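You operate a simulated robot arm through the tools that you are given. There is no shell and no other tool. Be economical: measure what you need, move in short steps, check, and stop when the job is done.

Carry out the task below with a simulated two-armed robot. There is one attempt and no reset: what you move stays moved.

TASK
Cover the seed in the white pot with one dipper of compost and water it.
Fine: green dipper and yellow jug back, box shut, nothing spilt. Set down upright: green dipper, yellow jug.

Only the result counts: the job must be done as asked and must still hold three seconds after the hand-in. Knocking over, shifting, dropping, spilling or breaking anything else fails it. Lids that push on must go on centred and level and be pressed home; caps that screw on are set level and turned clockwise until they are tight.

THE ROBOT
Two 6-joint arms with two-finger parallel grippers on one trunk that stands fixed in place. Base frame: the origin is at the foot of the trunk, x ahead of it, y to its left, z up; the work surface is at about z = 0.76. Units: m, degrees, N and s.
The left shoulder is at [-0.077, 0.177, 0.832], the right one opposite. With the tool pointing down near the work surface each hand reaches from about 0.1 to 0.74 m from the base axis, measured 20 degrees to its own side. Payload 1.57 kg a hand.
The tool frame of a hand sits at the grasp point between the pads (the TCP): z along the fingers, y along the line on which they close. The tips reach 0.03 m beyond it. Largest opening 0.08 m; finger width 0.017, thickness 0.012; the body of the gripper, 0.04 by 0.082 m, starts 0.08 m behind the TCP.
Orientation is told as [roll, pitch, yaw] about the base's x, y, z axes, in that order, counted from this pose: with the fingers straight down and closing along the base's y, the tool's x points along the base's -x, its y along +y and its z along -z.

THE INTERFACE
- The arms move only by the tool drive_tool. It takes "left_deltas", "right_deltas" or both (then of equal length, played together; a hand with none holds still); each is a list of rows, each a list of 7 numbers: the gripper command, from -1 (fully open) to 1 (shut), values between in proportion, then the shift along the tool's x, y, z in units of 200 mm (1.0 is 200 mm), then the turn, a rotation vector about the tool's x, y, z in units of 60 degrees (1.0 is 60 degrees). In form: [[grip, tx, ty, tz, rx, ry, rz], ...]. A call has 1 to 10 rows; each row is the pose to reach, as a shift and turn from the pose commanded when the call began, along the tool's axes at that moment. A call with a number of a shift or a turn outside -1 to 1 is refused whole. Rows are played at 5 a second. More than 0.05 m and 8.6 degrees between two rows, or a gripper value outside its range, and nothing of the call is played. Where a pose cannot be reached the arm comes as near as it can. A force on the tool above 40 N (or 10 N above the force at the start of the call, whichever is more), or a blocked arm, ends the call early, and 0.2 s more pass. The fingers move at their own pace (about 0.072 m/s each) and stop on an object; they squeeze with about 35 N. The grip force told is the motor's: it shows also when the fingers shut on nothing. Time passes only in rows, and 0.2 s behind the last, so rows that repeat a pose let the fingers close. The reply holds the time, the measured pose of the TCP, the force on the tool along the base axes, the opening and the grip force, in the units named above and with some noise, with the torque about the TCP (base axes, N m) and any sound that the robot's microphone picked up, and new pictures: "pictures" is both (left out), scene, wrist or none (wrist: the cameras of the hands that moved).
- Cameras (640 x 400 px; columns grow to the right, rows downward): "scene" is now at [0.0536, -0.016, 1.5634]; the picture's right is [-0.17, -0.99, 0.00], its down [-0.74, 0.12, -0.66] and it looks along [0.65, -0.11, -0.75] (base axes); focal length 358 px, centre (320, 200). "left" rides on the left gripper at [0.072, 0.007, -0.122] in its tool frame; the picture's right is [-0.09, 1.00, 0.00], its down [-0.84, -0.08, -0.54] and it looks along [-0.54, -0.05, 0.84] (tool axes); focal length 238 px, centre (320, 200). "right" rides on the right gripper at [0.072, -0.007, -0.122] in its tool frame; the picture's right is [0.09, 1.00, 0.00], its down [-0.84, 0.08, -0.54] and it looks along [-0.54, 0.05, 0.84] (tool axes); focal length 238 px, centre (320, 200).
- lift_body(by): slides the trunk up (or, below 0, down) by that many m; the arms and the scene camera ride with it, the base frame stays. It gives what a move gives, with no picture.
- head_to(pan, tilt): turns the head with the scene camera to pan (to the left, within 143 degrees either way) and tilt (down, from -29 to 69), counted from straight ahead of the robot. It gives what a move gives, and a new picture of the scene camera.
- point_at(camera, pixels): for up to 12 pixels [column, row] of the newest picture of that camera ("zoom" is the newest enlarged one), the place [x, y, z] in the base frame of the surface seen there, good to about 0.002 m, but the place of the scene camera against the robot may be out by one fixed shift of up to 0.025 m in any direction. No time passes.
- enlarge(camera, box): a new picture of the part [left, top, right, bottom] of that camera's present view, enlarged. No time passes.
- sign_off(): hands the job in; it is judged then, once.

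Work in short steps. Measure before you move; look again where a grasp or a placing could have gone wrong, and mend it. You have 80 turns and 200 pictures in all, those below and enlarged ones among them. Open the grippers and draw the arms clear of the work before you hand the job in, unless the task says otherwise; then end with one line.

The tools are called after "Emit:" by a JSON object that holds its "op" and its "data". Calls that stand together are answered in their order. drive_tool: Moves the arms, as the interface text tells. Its arguments: {"type":"object","properties":{"left_deltas":{"type":"array"},"right_deltas":{"type":"array"},"pictures":{"type":"string","enum":["both","scene","wrist","none"]}},"required":[]} The other tools are called the same way: lift_body (by) slides the trunk up or down; head_to (pan, tilt) turns the head that bears the scene camera; point_at (camera, pixels) gives the place of the surface under pixels of a picture; enlarge (camera, box) takes an enlarged picture of a part of a camera's view; sign_off () hands the job in.

At the start:

```text
time: 0.0
left_position: [0.4287, 0.157, 1.1959]
left_tcp_rot: [0.1, 0.0, 0.0]
left_ft_force: [-0.2, -0.5, 0.0]
left_ft_torque: [-0.03, -0.01, -0.02]
left_width: 0.0799
left_finger_force: 0.0
right_position: [0.4463, -0.2163, 1.1932]
right_tcp_rot: [0.0, 0.0, 0.1]
right_ft_force: [0.5, -0.4, 0.5]
right_ft_torque: [0.0, -0.03, 0.0]
right_width: 0.0803
right_finger_force: 0.0
trunk travel left (down, up): [-0.275, 0.053]
head pan, tilt: [-9.5, 48.8]
```

scene: 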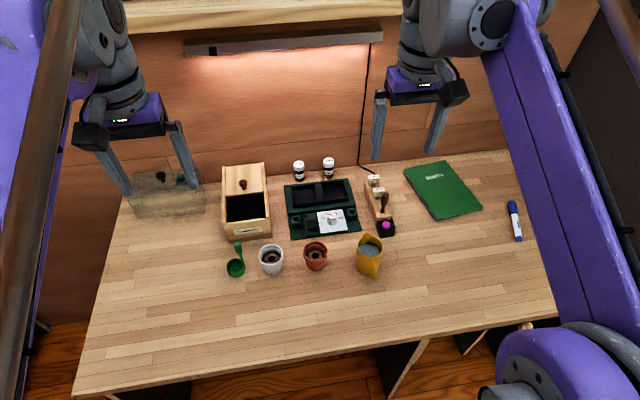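
right: 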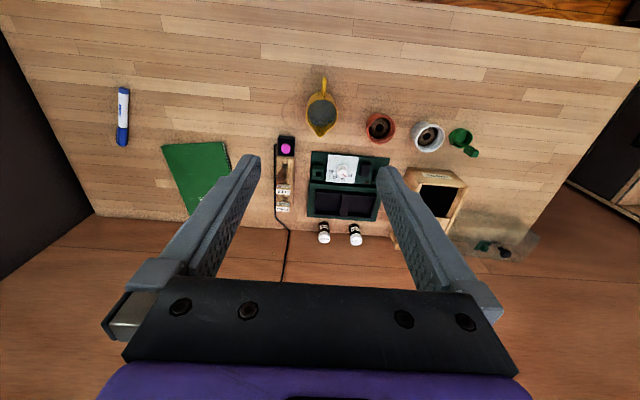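
left: 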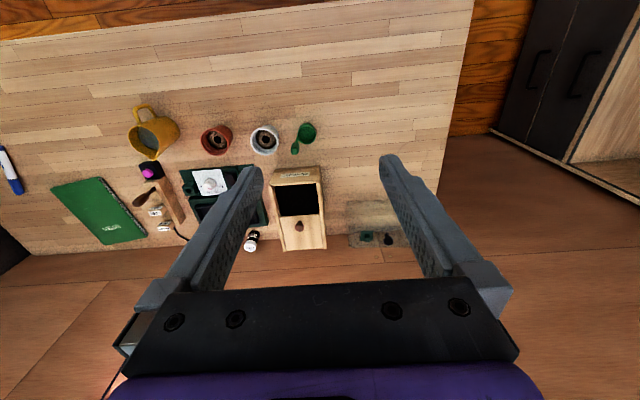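

The scene shows the compost box (~245,200), green dipper (~236,262), white pot (271,260), yellow jug (369,255). I enlarge the scene for details.

Emit:
{"op": "enlarge", "data": {"camera": "scene", "box": [200, 150, 300, 290]}}

Emit:
{"op": "enlarge", "data": {"camera": "scene", "box": [280, 150, 420, 290]}}

Emit:
{"op": "enlarge", "data": {"camera": "left", "box": [180, 100, 420, 260]}}

Emit:
{"op": "point_at", "data": {"camera": "scene", "pixels": [[238, 247], [236, 268], [271, 250], [271, 262], [316, 246], [369, 250], [243, 184], [243, 207], [228, 239], [271, 234], [224, 168], [262, 165]]}}

Emit:
{"op": "point_at", "data": {"camera": "left", "pixels": [[295, 150], [308, 132], [265, 127], [265, 140], [216, 128], [148, 110], [299, 225], [297, 200], [274, 176], [318, 172], [280, 248], [325, 246]]}}

```text
2.86 times, centred on (250, 220) of scene
```

zoom: 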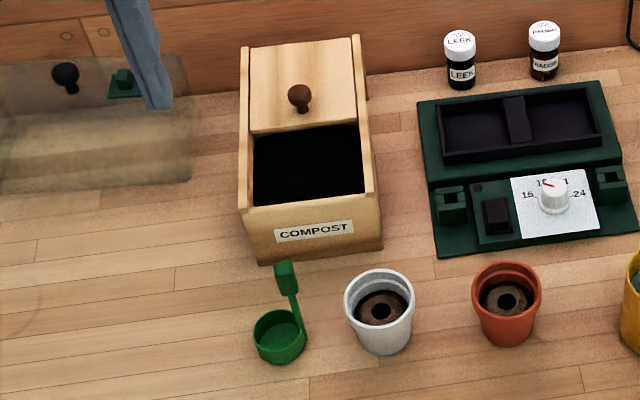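

```text
2.86 times, centred on (350, 220) of scene
```

zoom: 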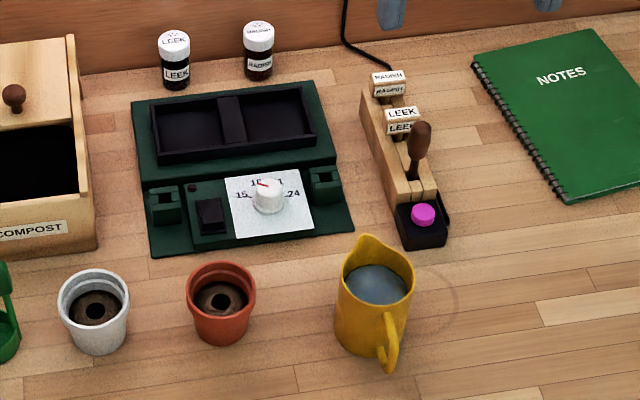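

```text
2.50 times, centred on (300, 180) of left
```

zoom: 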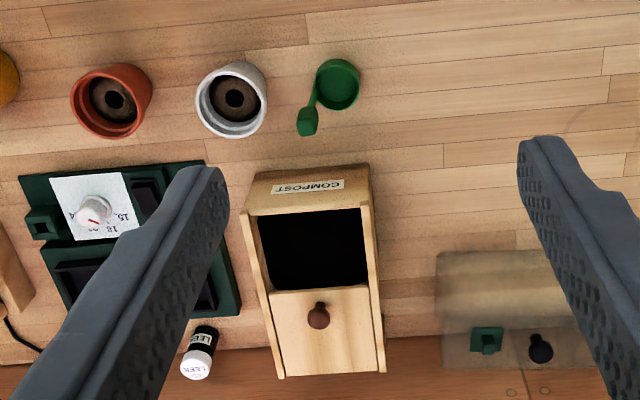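

```text
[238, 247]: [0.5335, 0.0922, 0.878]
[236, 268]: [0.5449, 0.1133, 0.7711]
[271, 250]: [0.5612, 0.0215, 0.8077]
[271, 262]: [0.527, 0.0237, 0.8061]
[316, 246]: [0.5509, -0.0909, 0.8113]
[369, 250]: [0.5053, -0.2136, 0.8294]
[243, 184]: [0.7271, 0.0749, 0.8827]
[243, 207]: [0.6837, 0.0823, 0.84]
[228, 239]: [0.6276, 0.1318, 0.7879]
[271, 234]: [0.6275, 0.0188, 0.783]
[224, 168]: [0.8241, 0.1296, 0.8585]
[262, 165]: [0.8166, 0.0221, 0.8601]
```

```text
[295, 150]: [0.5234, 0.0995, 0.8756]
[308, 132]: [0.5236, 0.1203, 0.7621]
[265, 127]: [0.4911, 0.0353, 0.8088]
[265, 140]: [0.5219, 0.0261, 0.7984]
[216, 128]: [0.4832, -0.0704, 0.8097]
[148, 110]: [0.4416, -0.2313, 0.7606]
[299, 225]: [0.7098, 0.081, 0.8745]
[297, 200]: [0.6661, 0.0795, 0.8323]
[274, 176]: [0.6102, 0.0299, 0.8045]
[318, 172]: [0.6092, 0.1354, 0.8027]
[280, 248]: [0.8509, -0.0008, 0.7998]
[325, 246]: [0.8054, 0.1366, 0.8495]
```

I bring the left hand lower to view the box and dipper up close (wrist camera is precise).

Emit:
{"op": "drive_tool", "data": {"left_deltas": [[-1, -0.07, -0.06, 0.17, 0, 0, 0], [-1, -0.14, -0.12, 0.34, 0, 0, 0], [-1, -0.21, -0.18, 0.51, 0, 0, 0], [-1, -0.28, -0.24, 0.68, 0, 0, 0], [-1, -0.35, -0.285, 0.83, 0, 0, 0], [-1, -0.35, -0.285, 0.83, 0, 0, 0]], "pictures": "wrist"}}

```text
time: 1.4
left_position: [0.4969, 0.0992, 1.0312]
left_tcp_rot: [-0.1, 0.0, 0.0]
left_ft_force: [0.1, -0.5, -0.8]
left_ft_torque: [-0.02, 0.0, -0.01]
left_width: 0.0799
left_finger_force: 0.0
right_position: [0.4456, -0.2166, 1.1951]
right_tcp_rot: [0.0, -0.1, 0.0]
right_ft_force: [-0.6, 0.8, 0.6]
right_ft_torque: [-0.01, 0.0, -0.03]
right_width: 0.0802
right_finger_force: 0.0
trunk travel left (down, up): [-0.275, 0.053]
head pan, tilt: [-9.5, 48.8]
```

left: 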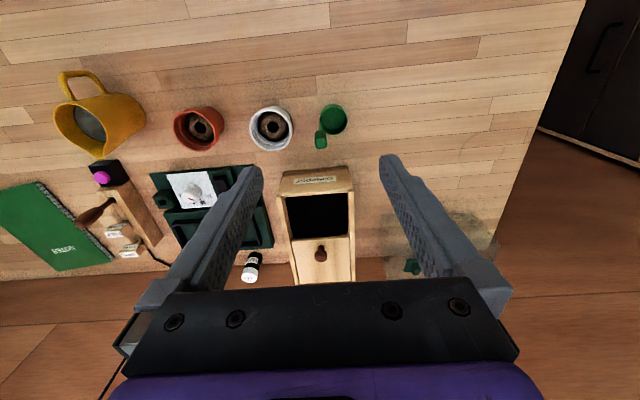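

The box and the dipper are in view; I enlarge and measure them.

Emit:
{"op": "enlarge", "data": {"camera": "left", "box": [240, 85, 400, 185]}}

Emit:
{"op": "enlarge", "data": {"camera": "left", "box": [250, 160, 390, 290]}}

Emit:
{"op": "point_at", "data": {"camera": "left", "pixels": [[279, 172], [349, 167], [316, 190], [300, 215], [320, 215], [340, 215], [318, 230], [321, 236], [321, 250], [296, 282], [352, 281], [320, 246]]}}

Emit:
{"op": "point_at", "data": {"camera": "left", "pixels": [[320, 133], [321, 145], [333, 120], [345, 120], [333, 105], [271, 108], [271, 148], [251, 130], [292, 128], [271, 120], [290, 200], [346, 200]]}}

```text
4.00 times, centred on (320, 135) of left
```

zoom: 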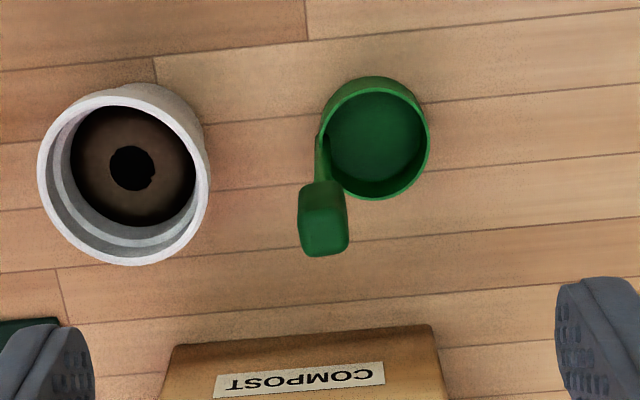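

```text
3.08 times, centred on (320, 225) of left
```

zoom: 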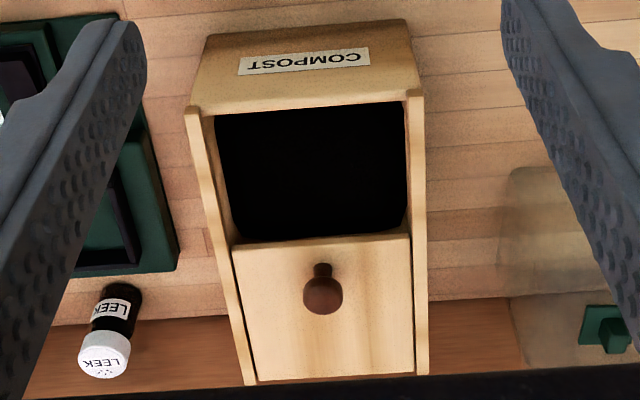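

```text
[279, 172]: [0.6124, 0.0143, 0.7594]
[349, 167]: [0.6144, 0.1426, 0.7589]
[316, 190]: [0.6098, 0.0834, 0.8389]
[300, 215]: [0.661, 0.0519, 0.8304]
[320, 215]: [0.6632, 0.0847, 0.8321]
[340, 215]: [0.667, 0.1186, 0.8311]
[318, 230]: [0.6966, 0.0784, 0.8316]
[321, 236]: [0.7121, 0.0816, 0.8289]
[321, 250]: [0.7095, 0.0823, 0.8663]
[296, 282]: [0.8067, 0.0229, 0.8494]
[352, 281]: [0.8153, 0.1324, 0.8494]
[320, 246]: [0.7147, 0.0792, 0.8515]
```

```text
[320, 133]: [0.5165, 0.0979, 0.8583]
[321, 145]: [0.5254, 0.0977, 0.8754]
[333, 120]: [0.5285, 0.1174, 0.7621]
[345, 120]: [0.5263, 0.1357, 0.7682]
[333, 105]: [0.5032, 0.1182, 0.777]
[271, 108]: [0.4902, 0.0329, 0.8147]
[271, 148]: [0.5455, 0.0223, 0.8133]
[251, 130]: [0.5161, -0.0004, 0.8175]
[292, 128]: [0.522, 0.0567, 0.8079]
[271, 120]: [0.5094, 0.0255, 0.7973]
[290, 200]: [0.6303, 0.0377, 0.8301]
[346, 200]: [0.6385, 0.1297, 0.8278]
```

Compost top is at z≈0.831 (x 0.625–0.70), lid knob at (0.712, 0.081, 0.87), dipper tab at about (0.524, 0.098, 0.865), pot centre ≈(0.518, 0.028). I tilt the left hand 45° forward behind the dipper for a side view and pregrasp.

Emit:
{"op": "drive_tool", "data": {"left_deltas": [[-1, 0.06, 0, 0.06, 0, -0.125, 0], [-1, 0.12, 0, 0.13, 0, -0.25, 0], [-1, 0.2, 0, 0.21, 0, -0.375, 0], [-1, 0.27, 0, 0.3, 0, -0.5, 0], [-1, 0.27, 0, 0.39, 0, -0.625, 0], [-1, 0.27, 0, 0.476, 0, -0.75, 0], [-1, 0.27, 0, 0.476, 0, -0.75, 0]], "pictures": "wrist"}}

```text
time: 3.0
left_position: [0.4435, 0.1, 0.9359]
left_tcp_rot: [0.0, -45.2, 0.0]
left_ft_force: [-0.6, -1.5, -0.2]
left_ft_torque: [-0.01, -0.01, -0.02]
left_width: 0.0799
left_finger_force: 0.1
right_position: [0.4452, -0.2153, 1.1926]
right_tcp_rot: [-0.1, 0.1, 0.0]
right_ft_force: [-0.3, 0.7, -0.2]
right_ft_torque: [0.03, -0.03, -0.02]
right_width: 0.0799
right_finger_force: 0.1
trunk travel left (down, up): [-0.275, 0.053]
head pan, tilt: [-9.5, 48.8]
```

left: 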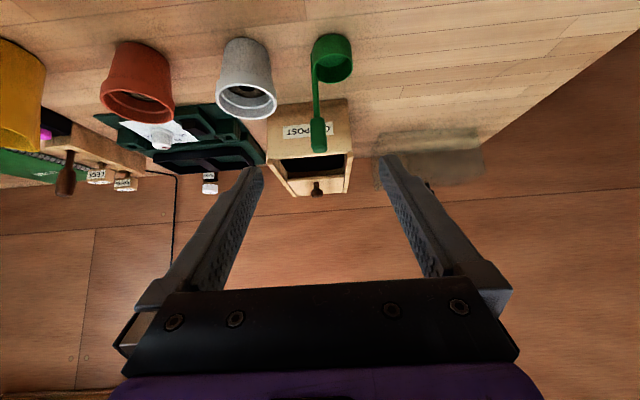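

The dipper shows upside-down at (320,95), tab at (318,135). I measure it in detail.

Emit:
{"op": "enlarge", "data": {"camera": "left", "box": [260, 25, 400, 165]}}

Emit:
{"op": "point_at", "data": {"camera": "left", "pixels": [[314, 120], [318, 120], [323, 120], [313, 150], [318, 150], [325, 149], [316, 105], [316, 80], [332, 60], [313, 60], [351, 60], [332, 36]]}}

```text
2.86 times, centred on (330, 95) of left
```

zoom: 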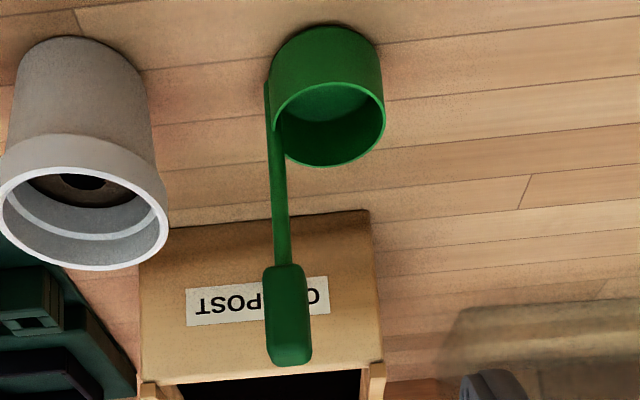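

```text
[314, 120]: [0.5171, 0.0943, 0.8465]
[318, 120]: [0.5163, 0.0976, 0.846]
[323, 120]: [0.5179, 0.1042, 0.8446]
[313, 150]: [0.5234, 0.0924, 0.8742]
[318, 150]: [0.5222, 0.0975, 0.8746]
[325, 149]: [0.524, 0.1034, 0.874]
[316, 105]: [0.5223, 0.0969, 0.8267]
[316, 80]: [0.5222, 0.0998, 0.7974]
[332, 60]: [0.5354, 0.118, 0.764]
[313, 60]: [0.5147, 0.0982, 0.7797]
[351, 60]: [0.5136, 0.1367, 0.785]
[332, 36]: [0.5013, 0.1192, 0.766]
```

Tab spans y 0.092–0.105, z 0.842–0.875, centre x≈0.523. I advance along the tool axis and close.

Emit:
{"op": "drive_tool", "data": {"left_deltas": [[-0.5, 0, -0.011, 0.15, 0, 0, 0], [-0.5, 0, -0.011, 0.3, 0, 0, 0], [-0.5, -0.014, -0.011, 0.45, 0, 0, 0], [-0.5, -0.014, -0.011, 0.55, 0, 0, 0], [-0.5, -0.014, -0.011, 0.55, 0, 0, 0], [1, -0.014, -0.011, 0.55, 0, 0, 0], [1, -0.014, -0.011, 0.55, 0, 0, 0], [1, -0.014, -0.011, 0.55, 0, 0, 0]], "pictures": "both"}}

```text
time: 4.8
left_position: [0.5238, 0.0965, 0.8605]
left_tcp_rot: [-0.1, -45.1, 0.0]
left_ft_force: [-0.4, 0.2, 0.7]
left_ft_torque: [0.01, -0.04, 0.02]
left_width: 0.0142
left_finger_force: 30.8
right_position: [0.4464, -0.2148, 1.192]
right_tcp_rot: [0.0, -0.1, 0.0]
right_ft_force: [0.3, -0.6, 0.0]
right_ft_torque: [0.01, 0.0, -0.04]
right_width: 0.0799
right_finger_force: 0.0
trunk travel left (down, up): [-0.275, 0.053]
head pan, tilt: [-9.5, 48.8]
```

scene: 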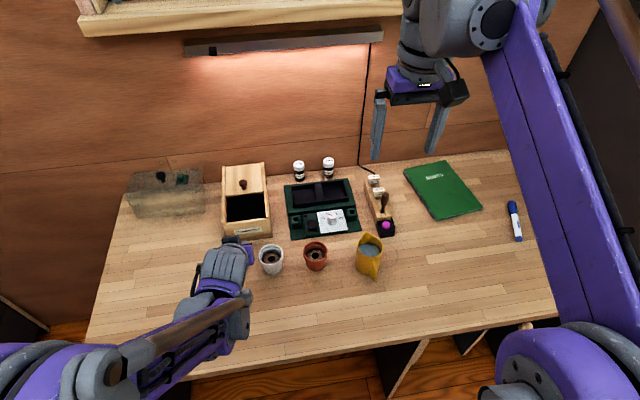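
left: 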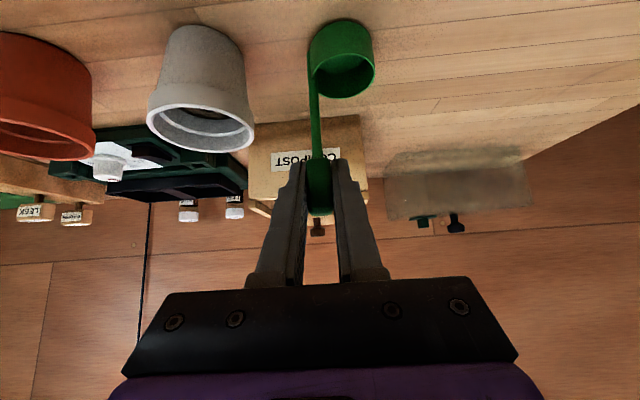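

Gripped (opening 14 mm) at (0.5238, 0.0965, 0.8605). I lift straight up 0.11 m, then move over the compost.

Emit:
{"op": "drive_tool", "data": {"left_deltas": [[1, -0.13, 0, -0.13, 0, 0, 0], [1, -0.26, 0, -0.26, 0, 0, 0], [1, -0.389, 0, -0.389, 0, 0, 0], [1, -0.51, -0.04, -0.26, 0, 0, 0], [1, -0.64, -0.08, -0.13, 0, 0, 0], [1, -0.76, -0.12, -0.01, 0, 0, 0], [1, -0.884, -0.153, 0.106, 0, 0, 0], [1, -0.884, -0.153, 0.106, 0, 0, 0]], "pictures": "both"}}

```text
time: 6.6
left_position: [0.6641, 0.0662, 0.9693]
left_tcp_rot: [0.1, -45.0, 0.0]
left_ft_force: [-1.2, 0.4, -0.8]
left_ft_torque: [-0.02, 0.01, -0.03]
left_width: 0.0142
left_finger_force: 30.8
right_position: [0.4446, -0.2158, 1.1929]
right_tcp_rot: [0.0, 0.0, 0.0]
right_ft_force: [0.4, 0.3, -0.2]
right_ft_torque: [0.01, -0.05, 0.01]
right_width: 0.0798
right_finger_force: 0.0
trunk travel left (down, up): [-0.275, 0.053]
head pan, tilt: [-9.5, 48.8]
```

scene: 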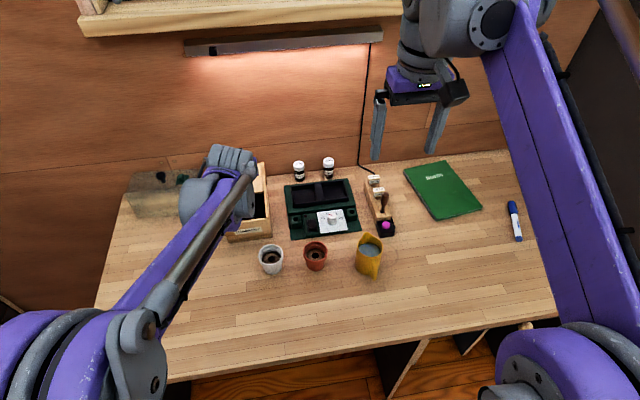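
left: 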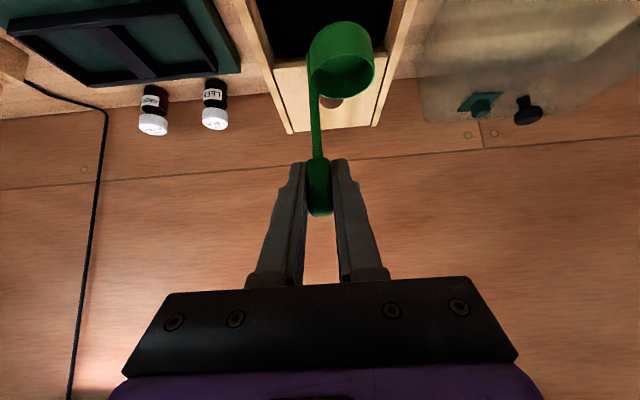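

Cup hangs over the compost. I lower it slowly until the rim sits below the surface.

Emit:
{"op": "drive_tool", "data": {"left_deltas": [[1, 0.06, 0, 0.06, 0, 0, 0], [1, 0.11, 0, 0.11, 0, 0, 0], [1, 0.15, 0, 0.15, 0, 0, 0], [1, 0.18, 0, 0.18, 0, 0, 0], [1, 0.21, 0, 0.21, 0, 0, 0], [1, 0.24, 0, 0.24, 0, 0, 0], [1, 0.26, 0, 0.26, 0, 0, 0], [1, 0.279, 0, 0.279, 0, 0, 0], [1, 0.279, 0, 0.279, 0, 0, 0]], "pictures": "wrist"}}

```text
time: 8.6
left_position: [0.6642, 0.068, 0.8899]
left_tcp_rot: [0.0, -45.0, 0.0]
left_ft_force: [0.1, 0.1, -0.3]
left_ft_torque: [-0.03, -0.03, -0.03]
left_width: 0.0141
left_finger_force: 30.7
right_position: [0.4465, -0.2152, 1.1929]
right_tcp_rot: [0.1, 0.0, 0.0]
right_ft_force: [-0.4, -0.6, 0.8]
right_ft_torque: [-0.01, 0.02, 0.0]
right_width: 0.0798
right_finger_force: 0.0
trunk travel left (down, up): [-0.275, 0.053]
head pan, tilt: [-9.5, 48.8]
```

left: 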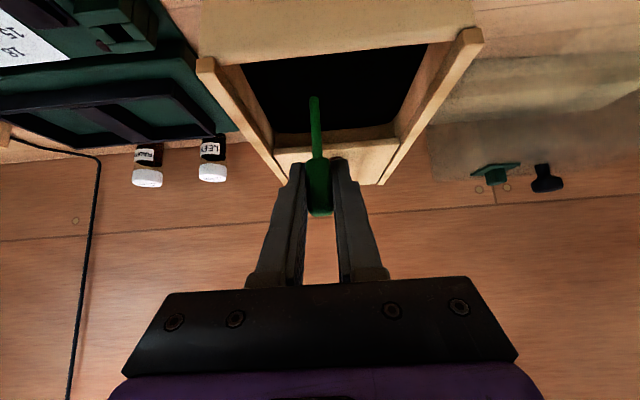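

The cup is submerged with no resistance. I raise it straight back up and look whether it is full.

Emit:
{"op": "drive_tool", "data": {"left_deltas": [[1, -0.04, 0, -0.04, 0, 0, 0], [1, -0.08, 0, -0.08, 0, 0, 0], [1, -0.13, 0, -0.13, 0, 0, 0], [1, -0.18, 0, -0.18, 0, 0, 0], [1, -0.23, 0, -0.23, 0, 0, 0], [1, -0.28, 0, -0.28, 0, 0, 0], [1, -0.28, 0, -0.28, 0, 0, 0]], "pictures": "wrist"}}

Emit:
{"op": "enlarge", "data": {"camera": "left", "box": [260, 0, 420, 120]}}

```text
time: 10.2
left_position: [0.6636, 0.0672, 0.9692]
left_tcp_rot: [0.0, -45.0, 0.0]
left_ft_force: [-0.3, 0.1, -0.6]
left_ft_torque: [-0.05, 0.01, -0.02]
left_width: 0.0144
left_finger_force: 30.9
right_position: [0.447, -0.2153, 1.1922]
right_tcp_rot: [0.0, 0.1, -0.1]
right_ft_force: [0.6, 0.0, 0.5]
right_ft_torque: [-0.01, 0.03, -0.01]
right_width: 0.08
right_finger_force: 0.0
trunk travel left (down, up): [-0.275, 0.053]
head pan, tilt: [-9.5, 48.8]
```

left: 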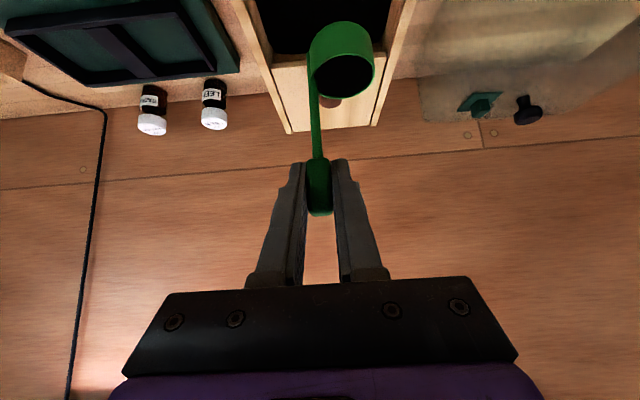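

```text
3.33 times, centred on (340, 60) of left
```

zoom: 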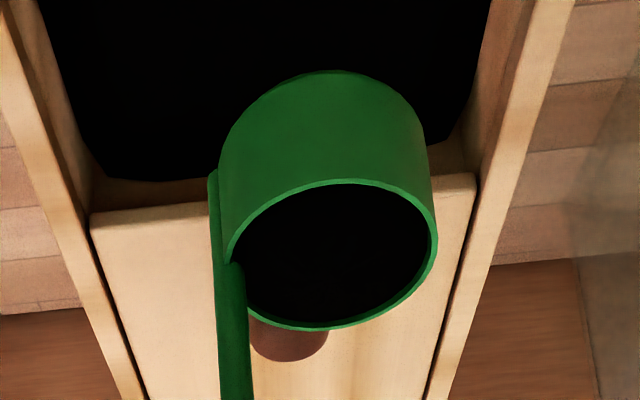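

The cup is full of black compost. I carry it gently, upright, out over the box front and to the white pot.

Emit:
{"op": "drive_tool", "data": {"left_deltas": [[1, 0.04, 0, -0.04, 0, 0, 0], [1, 0.1, 0, -0.1, 0, 0, 0], [1, 0.163, 0, -0.163, 0, 0, 0], [1, 0.226, 0, -0.226, 0, 0, 0], [1, 0.283, 0, -0.283, 0, 0, 0], [1, 0.368, -0.1, -0.311, 0, 0, 0], [1, 0.4525, -0.2, -0.339, 0, 0, 0], [1, 0.5445, -0.3, -0.361, 0, 0, 0], [1, 0.628, -0.39, -0.3875, 0, 0, 0], [1, 0.6456, -0.431, -0.37, 0, 0, 0]], "pictures": "both"}}

Emit:
{"op": "point_at", "data": {"camera": "scene", "pixels": [[271, 248], [262, 262], [281, 262]]}}

```text
time: 12.4
left_position: [0.521, -0.02, 0.931]
left_tcp_rot: [0.0, -45.0, -0.1]
left_ft_force: [-1.1, -0.5, 0.1]
left_ft_torque: [-0.01, 0.02, -0.02]
left_width: 0.0143
left_finger_force: 30.7
right_position: [0.4462, -0.2165, 1.1936]
right_tcp_rot: [0.1, 0.1, 0.0]
right_ft_force: [1.0, 0.9, -0.1]
right_ft_torque: [-0.01, 0.03, 0.02]
right_width: 0.0799
right_finger_force: 0.1
trunk travel left (down, up): [-0.275, 0.053]
head pan, tilt: [-9.5, 48.8]
```

scene: 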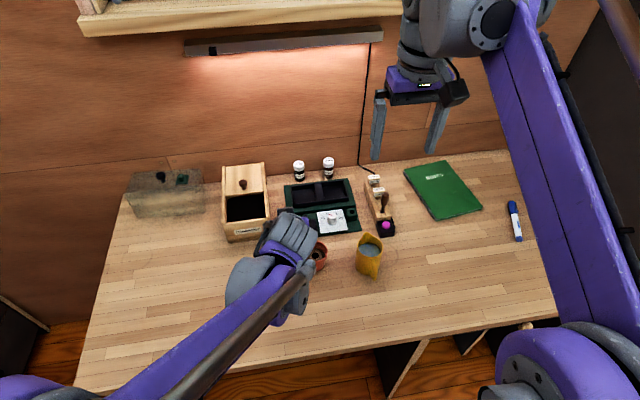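
left: 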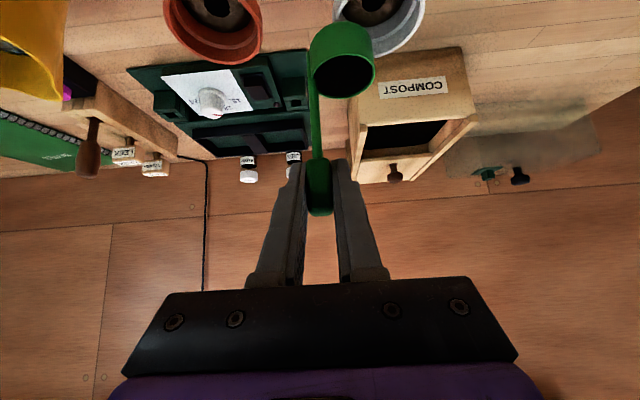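

```text
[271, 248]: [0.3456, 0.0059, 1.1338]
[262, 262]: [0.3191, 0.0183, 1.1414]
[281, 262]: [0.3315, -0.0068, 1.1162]
```

Cup is upright beside/over the pot. I tilt about the base x axis, holding the pouring lip over the pot centre, to 45° first.

Emit:
{"op": "drive_tool", "data": {"left_deltas": [[1, -0.0166, 0.051, -0.0166, 0.0884, 0, -0.0884], [1, -0.0283, 0.1045, -0.0283, 0.1768, 0, -0.1768], [1, -0.035, 0.16, -0.035, 0.2652, 0, -0.2652], [1, -0.0368, 0.2165, -0.0368, 0.3536, 0, -0.3536], [1, -0.0332, 0.272, -0.0332, 0.4419, 0, -0.4419], [1, -0.0244, 0.327, -0.0244, 0.5303, 0, -0.5303], [1, -0.0244, 0.327, -0.0244, 0.5303, 0, -0.5303]], "pictures": "both"}}

```text
time: 14.0
left_position: [0.5202, 0.0463, 0.9375]
left_tcp_rot: [-54.9, -30.0, 35.3]
left_ft_force: [0.0, 0.1, -1.0]
left_ft_torque: [0.04, 0.02, -0.05]
left_width: 0.0142
left_finger_force: 30.8
right_position: [0.4455, -0.2165, 1.1931]
right_tcp_rot: [0.0, 0.0, 0.0]
right_ft_force: [0.3, -0.2, -0.6]
right_ft_torque: [-0.03, -0.03, 0.02]
right_width: 0.08
right_finger_force: 0.0
trunk travel left (down, up): [-0.275, 0.053]
head pan, tilt: [-9.5, 48.8]
```

scene: 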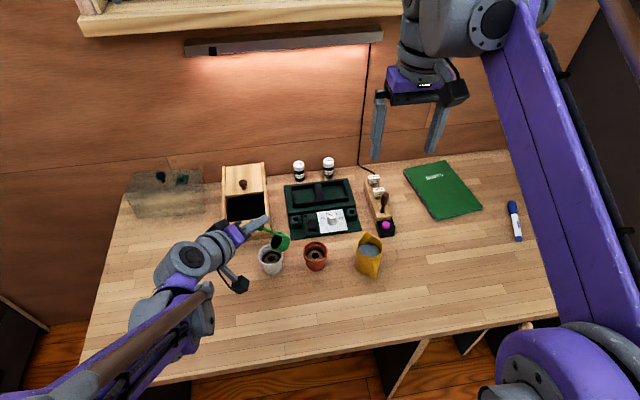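
left: 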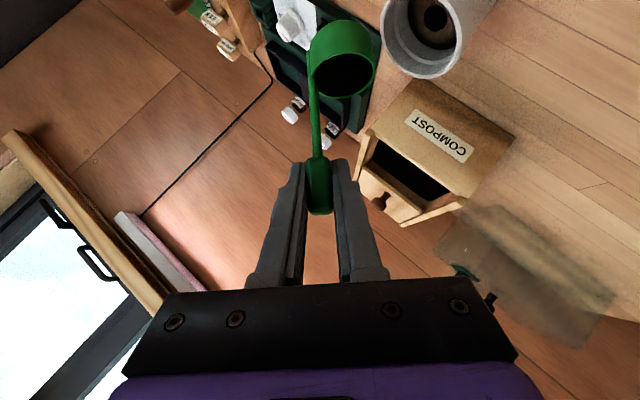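

At 45°, I enlarge to see whether the lip is over the pot and nothing has spilt.

Emit:
{"op": "enlarge", "data": {"camera": "scene", "box": [230, 210, 340, 290]}}

Emit:
{"op": "point_at", "data": {"camera": "scene", "pixels": [[264, 250], [278, 250], [259, 258], [284, 258], [271, 270], [271, 246]]}}

Emit:
{"op": "point_at", "data": {"camera": "left", "pixels": [[372, 65], [343, 95], [430, 20], [440, 70], [385, 35]]}}

```text
5.00 times, centred on (285, 250) of scene
```

zoom: 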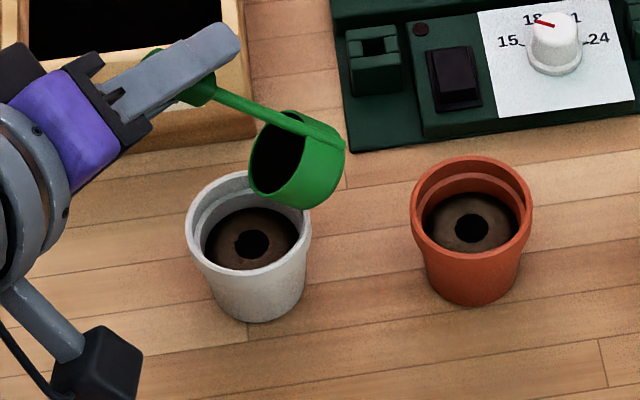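

```text
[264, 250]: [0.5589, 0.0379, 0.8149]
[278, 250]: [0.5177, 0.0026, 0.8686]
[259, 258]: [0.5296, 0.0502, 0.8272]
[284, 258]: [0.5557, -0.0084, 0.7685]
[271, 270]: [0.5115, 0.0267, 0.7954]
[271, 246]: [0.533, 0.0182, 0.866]
```

```text
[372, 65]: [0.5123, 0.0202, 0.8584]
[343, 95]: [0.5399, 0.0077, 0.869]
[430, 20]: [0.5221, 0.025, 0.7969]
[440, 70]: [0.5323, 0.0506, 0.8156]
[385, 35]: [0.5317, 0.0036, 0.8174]
```

Lip is inside the pot circle (~y 0.02, z 0.86), nothing out yet. Continue tilting to 75° while keeping the lip fixed.

Emit:
{"op": "drive_tool", "data": {"left_deltas": [[1, -0.0166, 0.051, -0.0166, 0.0884, 0, -0.0884], [1, -0.0283, 0.1045, -0.0283, 0.1768, 0, -0.1768], [1, -0.035, 0.16, -0.035, 0.2652, 0, -0.2652], [1, -0.0368, 0.2165, -0.0368, 0.3536, 0, -0.3536], [1, -0.0368, 0.2165, -0.0368, 0.3536, 0, -0.3536]], "pictures": "wrist"}}

Emit:
{"op": "enlarge", "data": {"camera": "scene", "box": [230, 210, 340, 290]}}

```text
time: 15.2
left_position: [0.5193, 0.085, 0.9128]
left_tcp_rot: [-79.4, -10.5, 43.9]
left_ft_force: [0.6, -0.2, -0.5]
left_ft_torque: [0.05, -0.01, 0.03]
left_width: 0.0142
left_finger_force: 30.7
right_position: [0.4454, -0.2159, 1.193]
right_tcp_rot: [0.0, 0.1, 0.0]
right_ft_force: [-0.5, -0.3, 0.3]
right_ft_torque: [-0.02, -0.01, 0.02]
right_width: 0.0798
right_finger_force: 0.0
trunk travel left (down, up): [-0.275, 0.053]
head pan, tilt: [-9.5, 48.8]
```

left: 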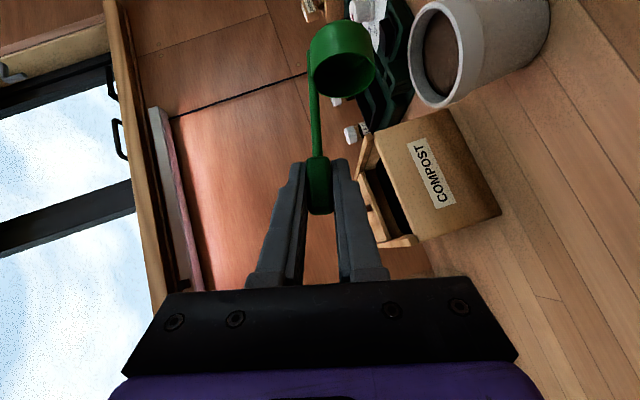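

```text
5.00 times, centred on (285, 250) of scene
```

zoom: 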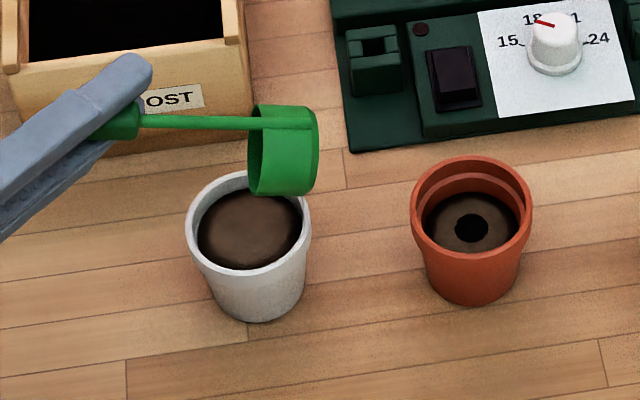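

The pot is now filled with compost and the seed covered. I check the cup for remains.

Emit:
{"op": "enlarge", "data": {"camera": "left", "box": [290, 10, 410, 110]}}

```text
4.00 times, centred on (350, 60) of left
```

zoom: 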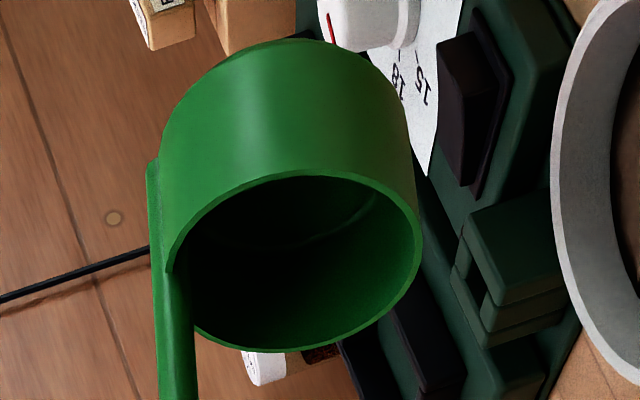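

It looks empty; I go briefly to 90° to be sure, then turn back in the same way.

Emit:
{"op": "drive_tool", "data": {"left_deltas": [[1, -0.0166, 0.051, -0.0166, 0.0884, 0, -0.0884], [1, -0.0283, 0.1045, -0.0283, 0.1768, 0, -0.1768], [1, -0.0283, 0.1045, -0.0283, 0.1768, 0, -0.1768], [1, -0.0166, 0.051, -0.0166, 0.0884, 0, -0.0884], [1, 0, 0, 0, 0, 0, 0], [1, 0.0212, -0.0475, 0.0212, -0.0884, 0, 0.0884], [1, 0.0467, -0.0907, 0.0467, -0.1768, 0, 0.1768], [1, 0.0757, -0.129, 0.0757, -0.2652, 0, 0.2652], [1, 0.1082, -0.1613, 0.1082, -0.3536, 0, 0.3536], [1, 0.1435, -0.1875, 0.1435, -0.4419, 0, 0.4419]], "pictures": "none"}}

Emit:
{"op": "drive_tool", "data": {"left_deltas": [[1, 0.0212, -0.0475, 0.0212, -0.0884, 0, 0.0884], [1, 0.0467, -0.0907, 0.0467, -0.1768, 0, 0.1768], [1, 0.0757, -0.129, 0.0757, -0.2652, 0, 0.2652], [1, 0.1082, -0.1613, 0.1082, -0.3536, 0, 0.3536], [1, 0.1435, -0.1875, 0.1435, -0.4419, 0, 0.4419], [1, 0.1435, -0.1875, 0.1435, -0.4419, 0, 0.4419]], "pictures": "wrist"}}

```text
time: 17.4
left_position: [0.5204, 0.0343, 0.9405]
left_tcp_rot: [-47.3, -34.2, 31.3]
left_ft_force: [0.7, -0.5, -0.4]
left_ft_torque: [0.01, 0.0, 0.01]
left_width: 0.0141
left_finger_force: 30.4
right_position: [0.4457, -0.2152, 1.1931]
right_tcp_rot: [-0.1, 0.1, 0.0]
right_ft_force: [-0.7, -0.6, -0.9]
right_ft_torque: [-0.01, -0.02, 0.0]
right_width: 0.0799
right_finger_force: 0.0
trunk travel left (down, up): [-0.275, 0.053]
head pan, tilt: [-9.5, 48.8]
```

```text
time: 18.8
left_position: [0.5188, -0.0181, 0.932]
left_tcp_rot: [0.0, -45.0, 0.1]
left_ft_force: [-0.8, 0.5, -0.9]
left_ft_torque: [0.0, 0.01, -0.01]
left_width: 0.0143
left_finger_force: 29.9
right_position: [0.4468, -0.2156, 1.1936]
right_tcp_rot: [0.1, 0.0, 0.0]
right_ft_force: [-0.9, 0.2, 0.0]
right_ft_torque: [-0.02, -0.01, 0.01]
right_width: 0.08
right_finger_force: 0.0
trunk travel left (down, up): [-0.275, 0.053]
head pan, tilt: [-9.5, 48.8]
```

left: 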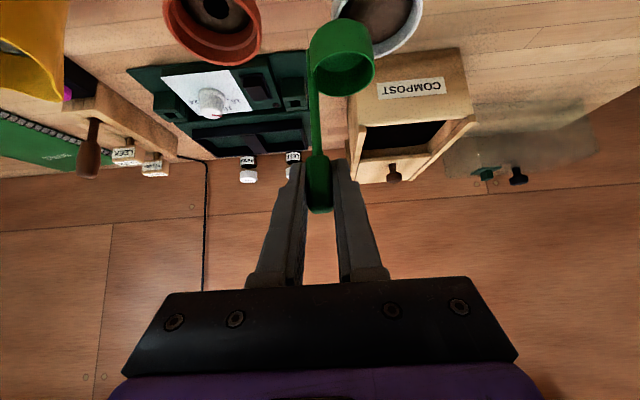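

Cup is empty and upright. I carry it back to its start spot and lower to about 1.5 mm above.

Emit:
{"op": "drive_tool", "data": {"left_deltas": [[1, 0, 0.15, 0, 0, 0, 0], [1, -0.008, 0.3, 0.008, 0, 0, 0], [1, -0.016, 0.45, 0.016, 0, 0, 0], [1, -0.016, 0.5775, 0.016, 0, 0, 0], [1, 0.08, 0.5775, 0.112, 0, 0, 0], [1, 0.16, 0.5775, 0.192, 0, 0, 0], [1, 0.21, 0.5775, 0.242, 0, 0, 0], [1, 0.23, 0.5775, 0.262, 0, 0, 0], [1, 0.23, 0.5775, 0.262, 0, 0, 0]], "pictures": "wrist"}}

```text
time: 20.8
left_position: [0.5257, 0.0961, 0.8625]
left_tcp_rot: [0.0, -45.1, -0.1]
left_ft_force: [2.0, 1.0, 10.6]
left_ft_torque: [0.21, -0.38, 0.0]
left_width: 0.0141
left_finger_force: 30.7
right_position: [0.445, -0.2155, 1.1938]
right_tcp_rot: [0.0, -0.1, 0.0]
right_ft_force: [-0.9, 0.5, -0.2]
right_ft_torque: [0.02, 0.02, -0.04]
right_width: 0.0799
right_finger_force: 0.0
trunk travel left (down, up): [-0.275, 0.053]
head pan, tilt: [-9.5, 48.8]
```

left: 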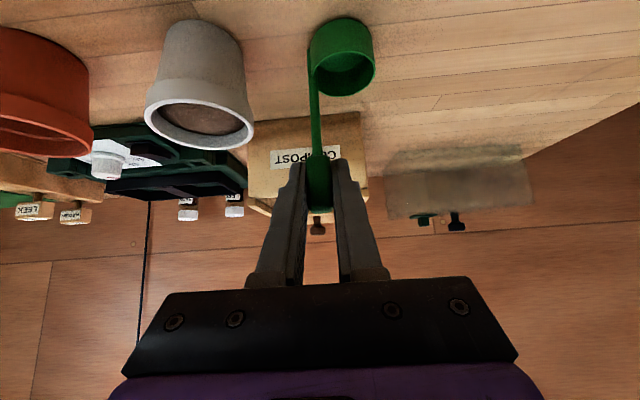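

Contact felt (10.6 N); I ease up 1 mm, nudge x −2 mm, open, and draw back along the tool axis.

Emit:
{"op": "drive_tool", "data": {"left_deltas": [[1, 0.0035, 0, -0.0106, 0, 0, 0], [1, 0.0035, 0, -0.0106, 0, 0, 0], [-0.5, 0.0035, 0, -0.0106, 0, 0, 0], [-0.5, 0.0035, 0, -0.0106, 0, 0, 0], [-0.5, 0.0035, 0, -0.0106, 0, 0, 0], [-0.5, 0.0035, 0, -0.16, 0, 0, 0], [-0.5, 0.0035, 0, -0.36, 0, 0, 0], [-0.5, 0.0035, 0, -0.56, 0, 0, 0], [-0.5, -0.2, 0, -0.76, 0, 0, 0]], "pictures": "both"}}

Emit:
{"op": "enlarge", "data": {"camera": "left", "box": [220, 20, 380, 160]}}

```text
refused: row 9 steps farther than a row can; nothing moved
```

```text
2.86 times, centred on (300, 90) of left
```

zoom: 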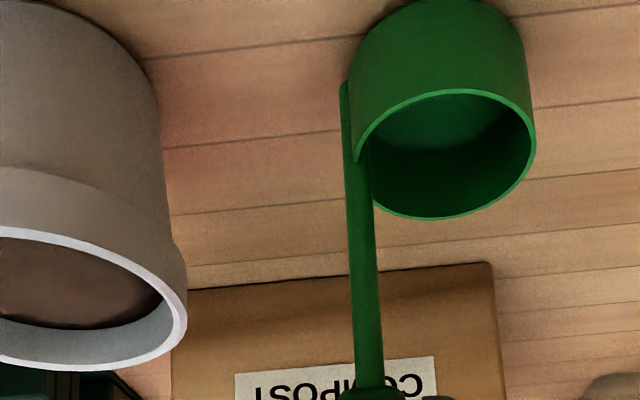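

The last row was too long; I repeat without it.

Emit:
{"op": "drive_tool", "data": {"left_deltas": [[1, 0.0035, 0, -0.0106, 0, 0, 0], [1, 0.0035, 0, -0.0106, 0, 0, 0], [-0.5, 0.0035, 0, -0.0106, 0, 0, 0], [-0.5, 0.0035, 0, -0.0106, 0, 0, 0], [-0.5, 0.0035, 0, -0.0106, 0, 0, 0], [-0.5, 0.0035, 0, -0.16, 0, 0, 0], [-0.5, 0.0035, 0, -0.36, 0, 0, 0], [-0.5, 0.0035, 0, -0.56, 0, 0, 0]], "pictures": "both"}}

Emit:
{"op": "point_at", "data": {"camera": "left", "pixels": [[318, 120], [318, 150], [332, 36], [351, 60]]}}

```text
time: 22.6
left_position: [0.4425, 0.098, 0.9413]
left_tcp_rot: [-0.1, -45.1, 0.0]
left_ft_force: [-0.9, 0.1, -0.2]
left_ft_torque: [0.0, -0.02, 0.03]
left_width: 0.0599
left_finger_force: 0.0
right_position: [0.4446, -0.2163, 1.1933]
right_tcp_rot: [0.0, -0.1, 0.1]
right_ft_force: [-1.0, -0.3, 0.4]
right_ft_torque: [-0.03, 0.0, -0.05]
right_width: 0.0799
right_finger_force: 0.1
trunk travel left (down, up): [-0.275, 0.053]
head pan, tilt: [-9.5, 48.8]
```

scene: 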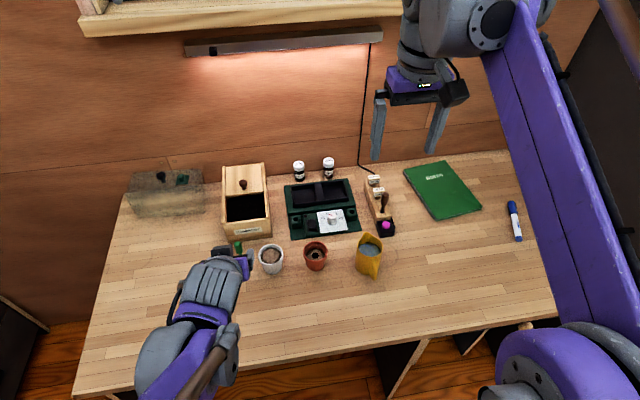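
left: 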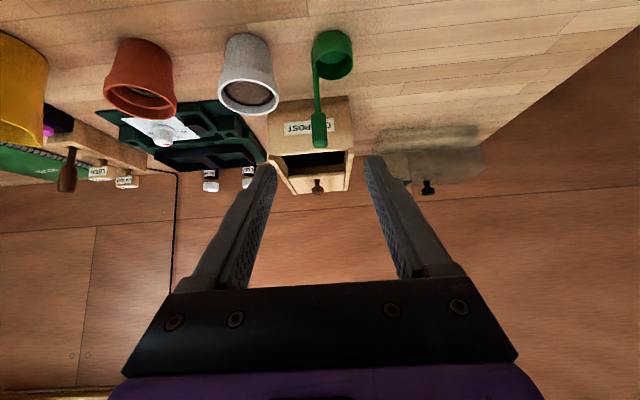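

```text
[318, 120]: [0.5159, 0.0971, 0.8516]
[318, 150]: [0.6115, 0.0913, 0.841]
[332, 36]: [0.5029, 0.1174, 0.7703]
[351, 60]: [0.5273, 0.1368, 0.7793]
```

Dipper stands back upright at its place. Next the lid: I raise the left hand and view the knob from above with a 15° tilt.

Emit:
{"op": "drive_tool", "data": {"left_deltas": [[-1, -0.11, 0, -0.11, 0, 0, 0], [-1, -0.22, 0, -0.22, 0, 0.125, 0], [-1, -0.35, -0.02, -0.15, 0, 0.25, 0], [-1, -0.48, -0.04, -0.02, 0, 0.375, 0], [-1, -0.6, -0.06, 0.1, 0, 0.5, 0], [-1, -0.636, -0.06, 0.141, 0, 0.5, 0], [-1, -0.636, -0.06, 0.141, 0, 0.5, 0]], "pictures": "wrist"}}

Emit:
{"op": "enlarge", "data": {"camera": "left", "box": [220, 50, 420, 200]}}

```text
time: 24.2
left_position: [0.5545, 0.0831, 1.01]
left_tcp_rot: [0.1, -15.0, 0.0]
left_ft_force: [0.2, 0.1, 0.1]
left_ft_torque: [-0.02, 0.08, 0.0]
left_width: 0.0798
left_finger_force: 0.1
right_position: [0.4459, -0.216, 1.1928]
right_tcp_rot: [0.0, 0.0, 0.0]
right_ft_force: [-0.3, -0.7, 0.3]
right_ft_torque: [-0.04, 0.0, -0.01]
right_width: 0.0798
right_finger_force: 0.1
trunk travel left (down, up): [-0.275, 0.053]
head pan, tilt: [-9.5, 48.8]
```

left: 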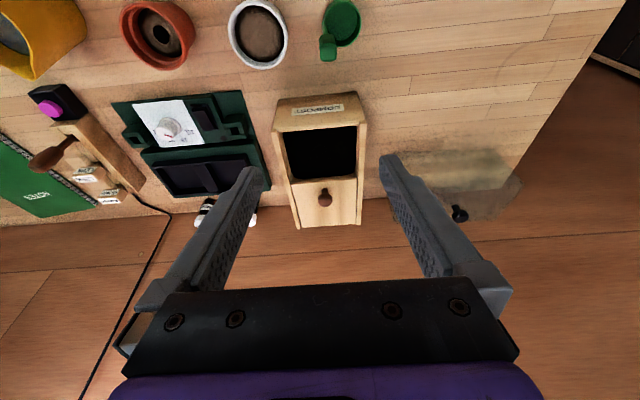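

```text
2.67 times, centred on (320, 125) of left
```

zoom: 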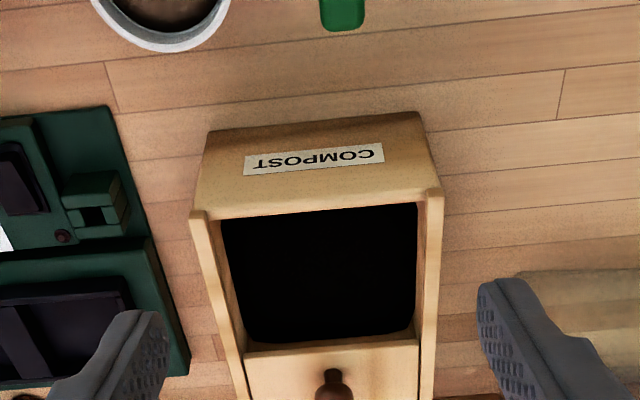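

I measure the knob and lid edges.

Emit:
{"op": "point_at", "data": {"camera": "left", "pixels": [[325, 199], [319, 199], [331, 199], [325, 205], [325, 190], [305, 187], [345, 186], [305, 181], [320, 130], [328, 225], [288, 180], [362, 175]]}}

Emit:
{"op": "enlarge", "data": {"camera": "left", "box": [260, 160, 380, 235]}}

```text
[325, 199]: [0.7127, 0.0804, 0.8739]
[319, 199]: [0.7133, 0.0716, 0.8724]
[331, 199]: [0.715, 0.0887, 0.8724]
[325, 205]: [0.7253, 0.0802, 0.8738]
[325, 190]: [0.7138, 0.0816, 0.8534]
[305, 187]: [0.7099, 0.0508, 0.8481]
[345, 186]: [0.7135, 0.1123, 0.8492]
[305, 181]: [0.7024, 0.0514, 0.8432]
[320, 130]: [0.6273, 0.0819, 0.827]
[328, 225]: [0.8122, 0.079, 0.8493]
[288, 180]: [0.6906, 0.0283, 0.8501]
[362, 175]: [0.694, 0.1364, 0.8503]
```

```text
5.33 times, centred on (320, 198) of left
```

zoom: 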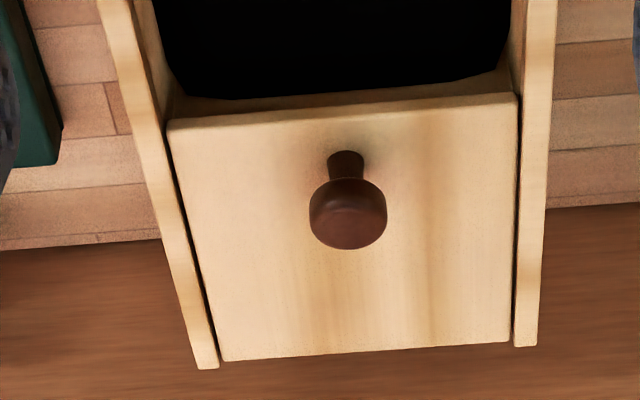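

Knob head centre ≈(0.718, 0.0805), z 0.862–0.874; lid at 0.849. I come over it, lower with the fingers half open, and close.

Emit:
{"op": "drive_tool", "data": {"left_deltas": [[0, -0.17, -0.013, 0.14, 0, 0, 0], [0, -0.34, -0.013, 0.28, 0, 0, 0], [0, -0.5, -0.013, 0.43, 0, 0, 0], [0, -0.6646, -0.013, 0.5716, 0, 0, 0], [0, -0.64, -0.013, 0.67, 0, 0, 0], [0, -0.615, -0.013, 0.76, 0, 0, 0], [0, -0.6, -0.013, 0.813, 0, 0, 0], [0, -0.6, -0.013, 0.813, 0, 0, 0]], "pictures": "wrist"}}

Emit:
{"op": "enlarge", "data": {"camera": "left", "box": [240, 110, 400, 230]}}

```text
time: 26.0
left_position: [0.7134, 0.0817, 0.8832]
left_tcp_rot: [-0.1, -15.0, 0.0]
left_ft_force: [0.4, -0.2, 0.2]
left_ft_torque: [-0.02, 0.02, -0.02]
left_width: 0.0398
left_finger_force: 0.0
right_position: [0.4453, -0.2158, 1.1939]
right_tcp_rot: [0.0, 0.0, 0.0]
right_ft_force: [-0.2, -0.4, -0.4]
right_ft_torque: [-0.03, 0.02, -0.02]
right_width: 0.08
right_finger_force: 0.0
trunk travel left (down, up): [-0.275, 0.053]
head pan, tilt: [-9.5, 48.8]
```

left: 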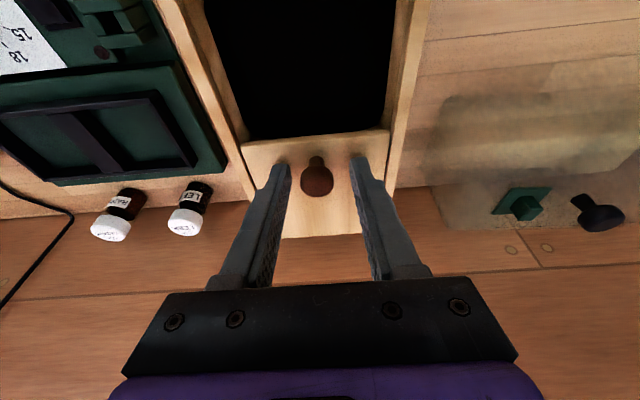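

```text
3.33 times, centred on (320, 170) of left
```

zoom: 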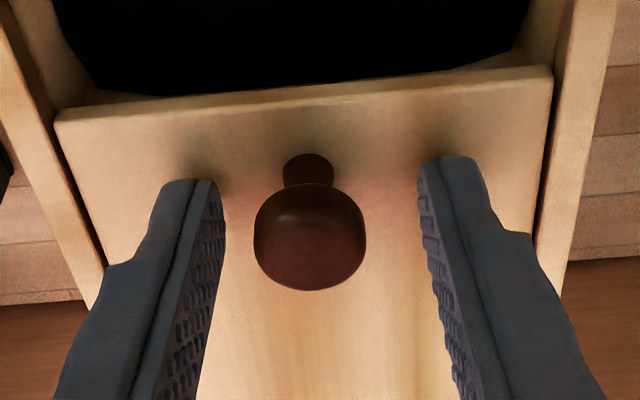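

Knob lies between the pads. I close, and pull the lid gently toward the robot (−x).

Emit:
{"op": "drive_tool", "data": {"left_deltas": [[1, 0, -0.005, 0, 0, 0, 0], [1, 0, -0.005, 0, 0, 0, 0], [1, 0, -0.005, 0, 0, 0, 0], [1, 0.04, -0.005, -0.0107, 0, 0, 0], [1, 0.1, -0.005, -0.0268, 0, 0, 0], [1, 0.17, -0.005, -0.0456, 0, 0, 0], [1, 0.24, -0.005, -0.0643, 0, 0, 0], [1, 0.31, -0.005, -0.083, 0, 0, 0], [1, 0.37, -0.005, -0.099, 0, 0, 0], [1, 0.415, -0.005, -0.111, 0, 0, 0]], "pictures": "both"}}

Emit:
{"op": "enlarge", "data": {"camera": "left", "box": [200, 50, 420, 230]}}

```text
time: 28.2
left_position: [0.628, 0.0794, 0.8832]
left_tcp_rot: [0.1, -15.0, 0.0]
left_ft_force: [-0.8, 0.3, 5.8]
left_ft_torque: [0.04, 0.23, 0.09]
left_width: 0.0217
left_finger_force: 34.5
right_position: [0.4451, -0.2155, 1.1927]
right_tcp_rot: [0.0, 0.0, 0.0]
right_ft_force: [-1.0, -0.3, -0.1]
right_ft_torque: [-0.02, -0.03, -0.01]
right_width: 0.0801
right_finger_force: 0.1
trunk travel left (down, up): [-0.275, 0.053]
head pan, tilt: [-9.5, 48.8]
```

scene: 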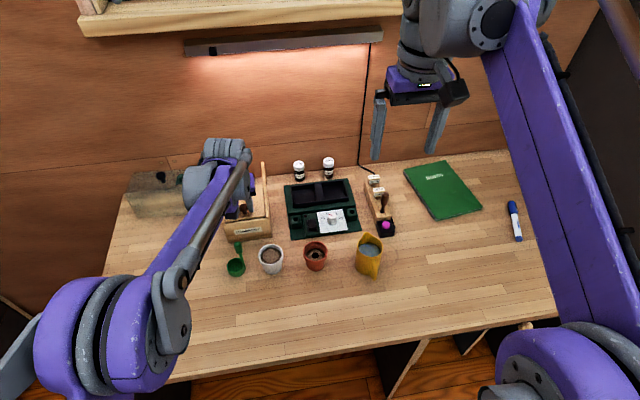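
left: 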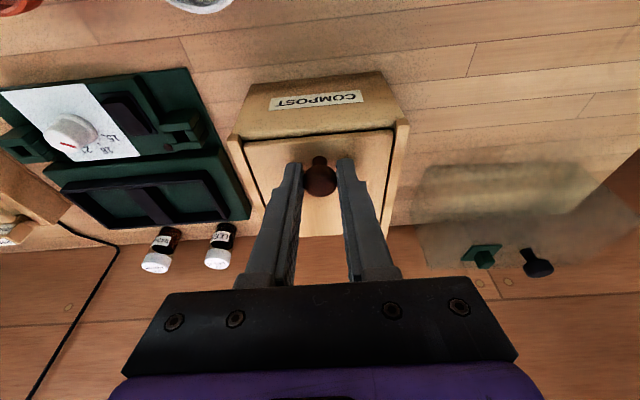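

```text
2.22 times, centred on (310, 140) of left
```

zoom: 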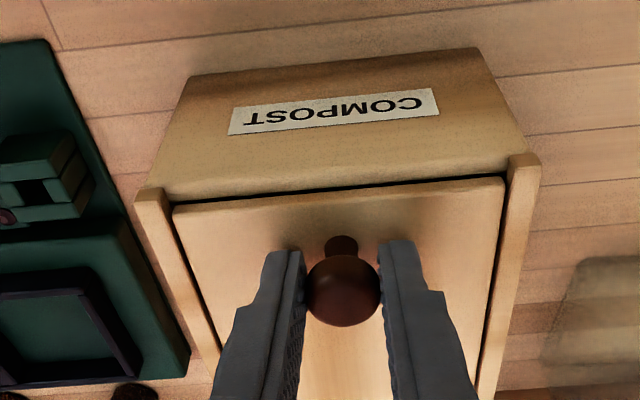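

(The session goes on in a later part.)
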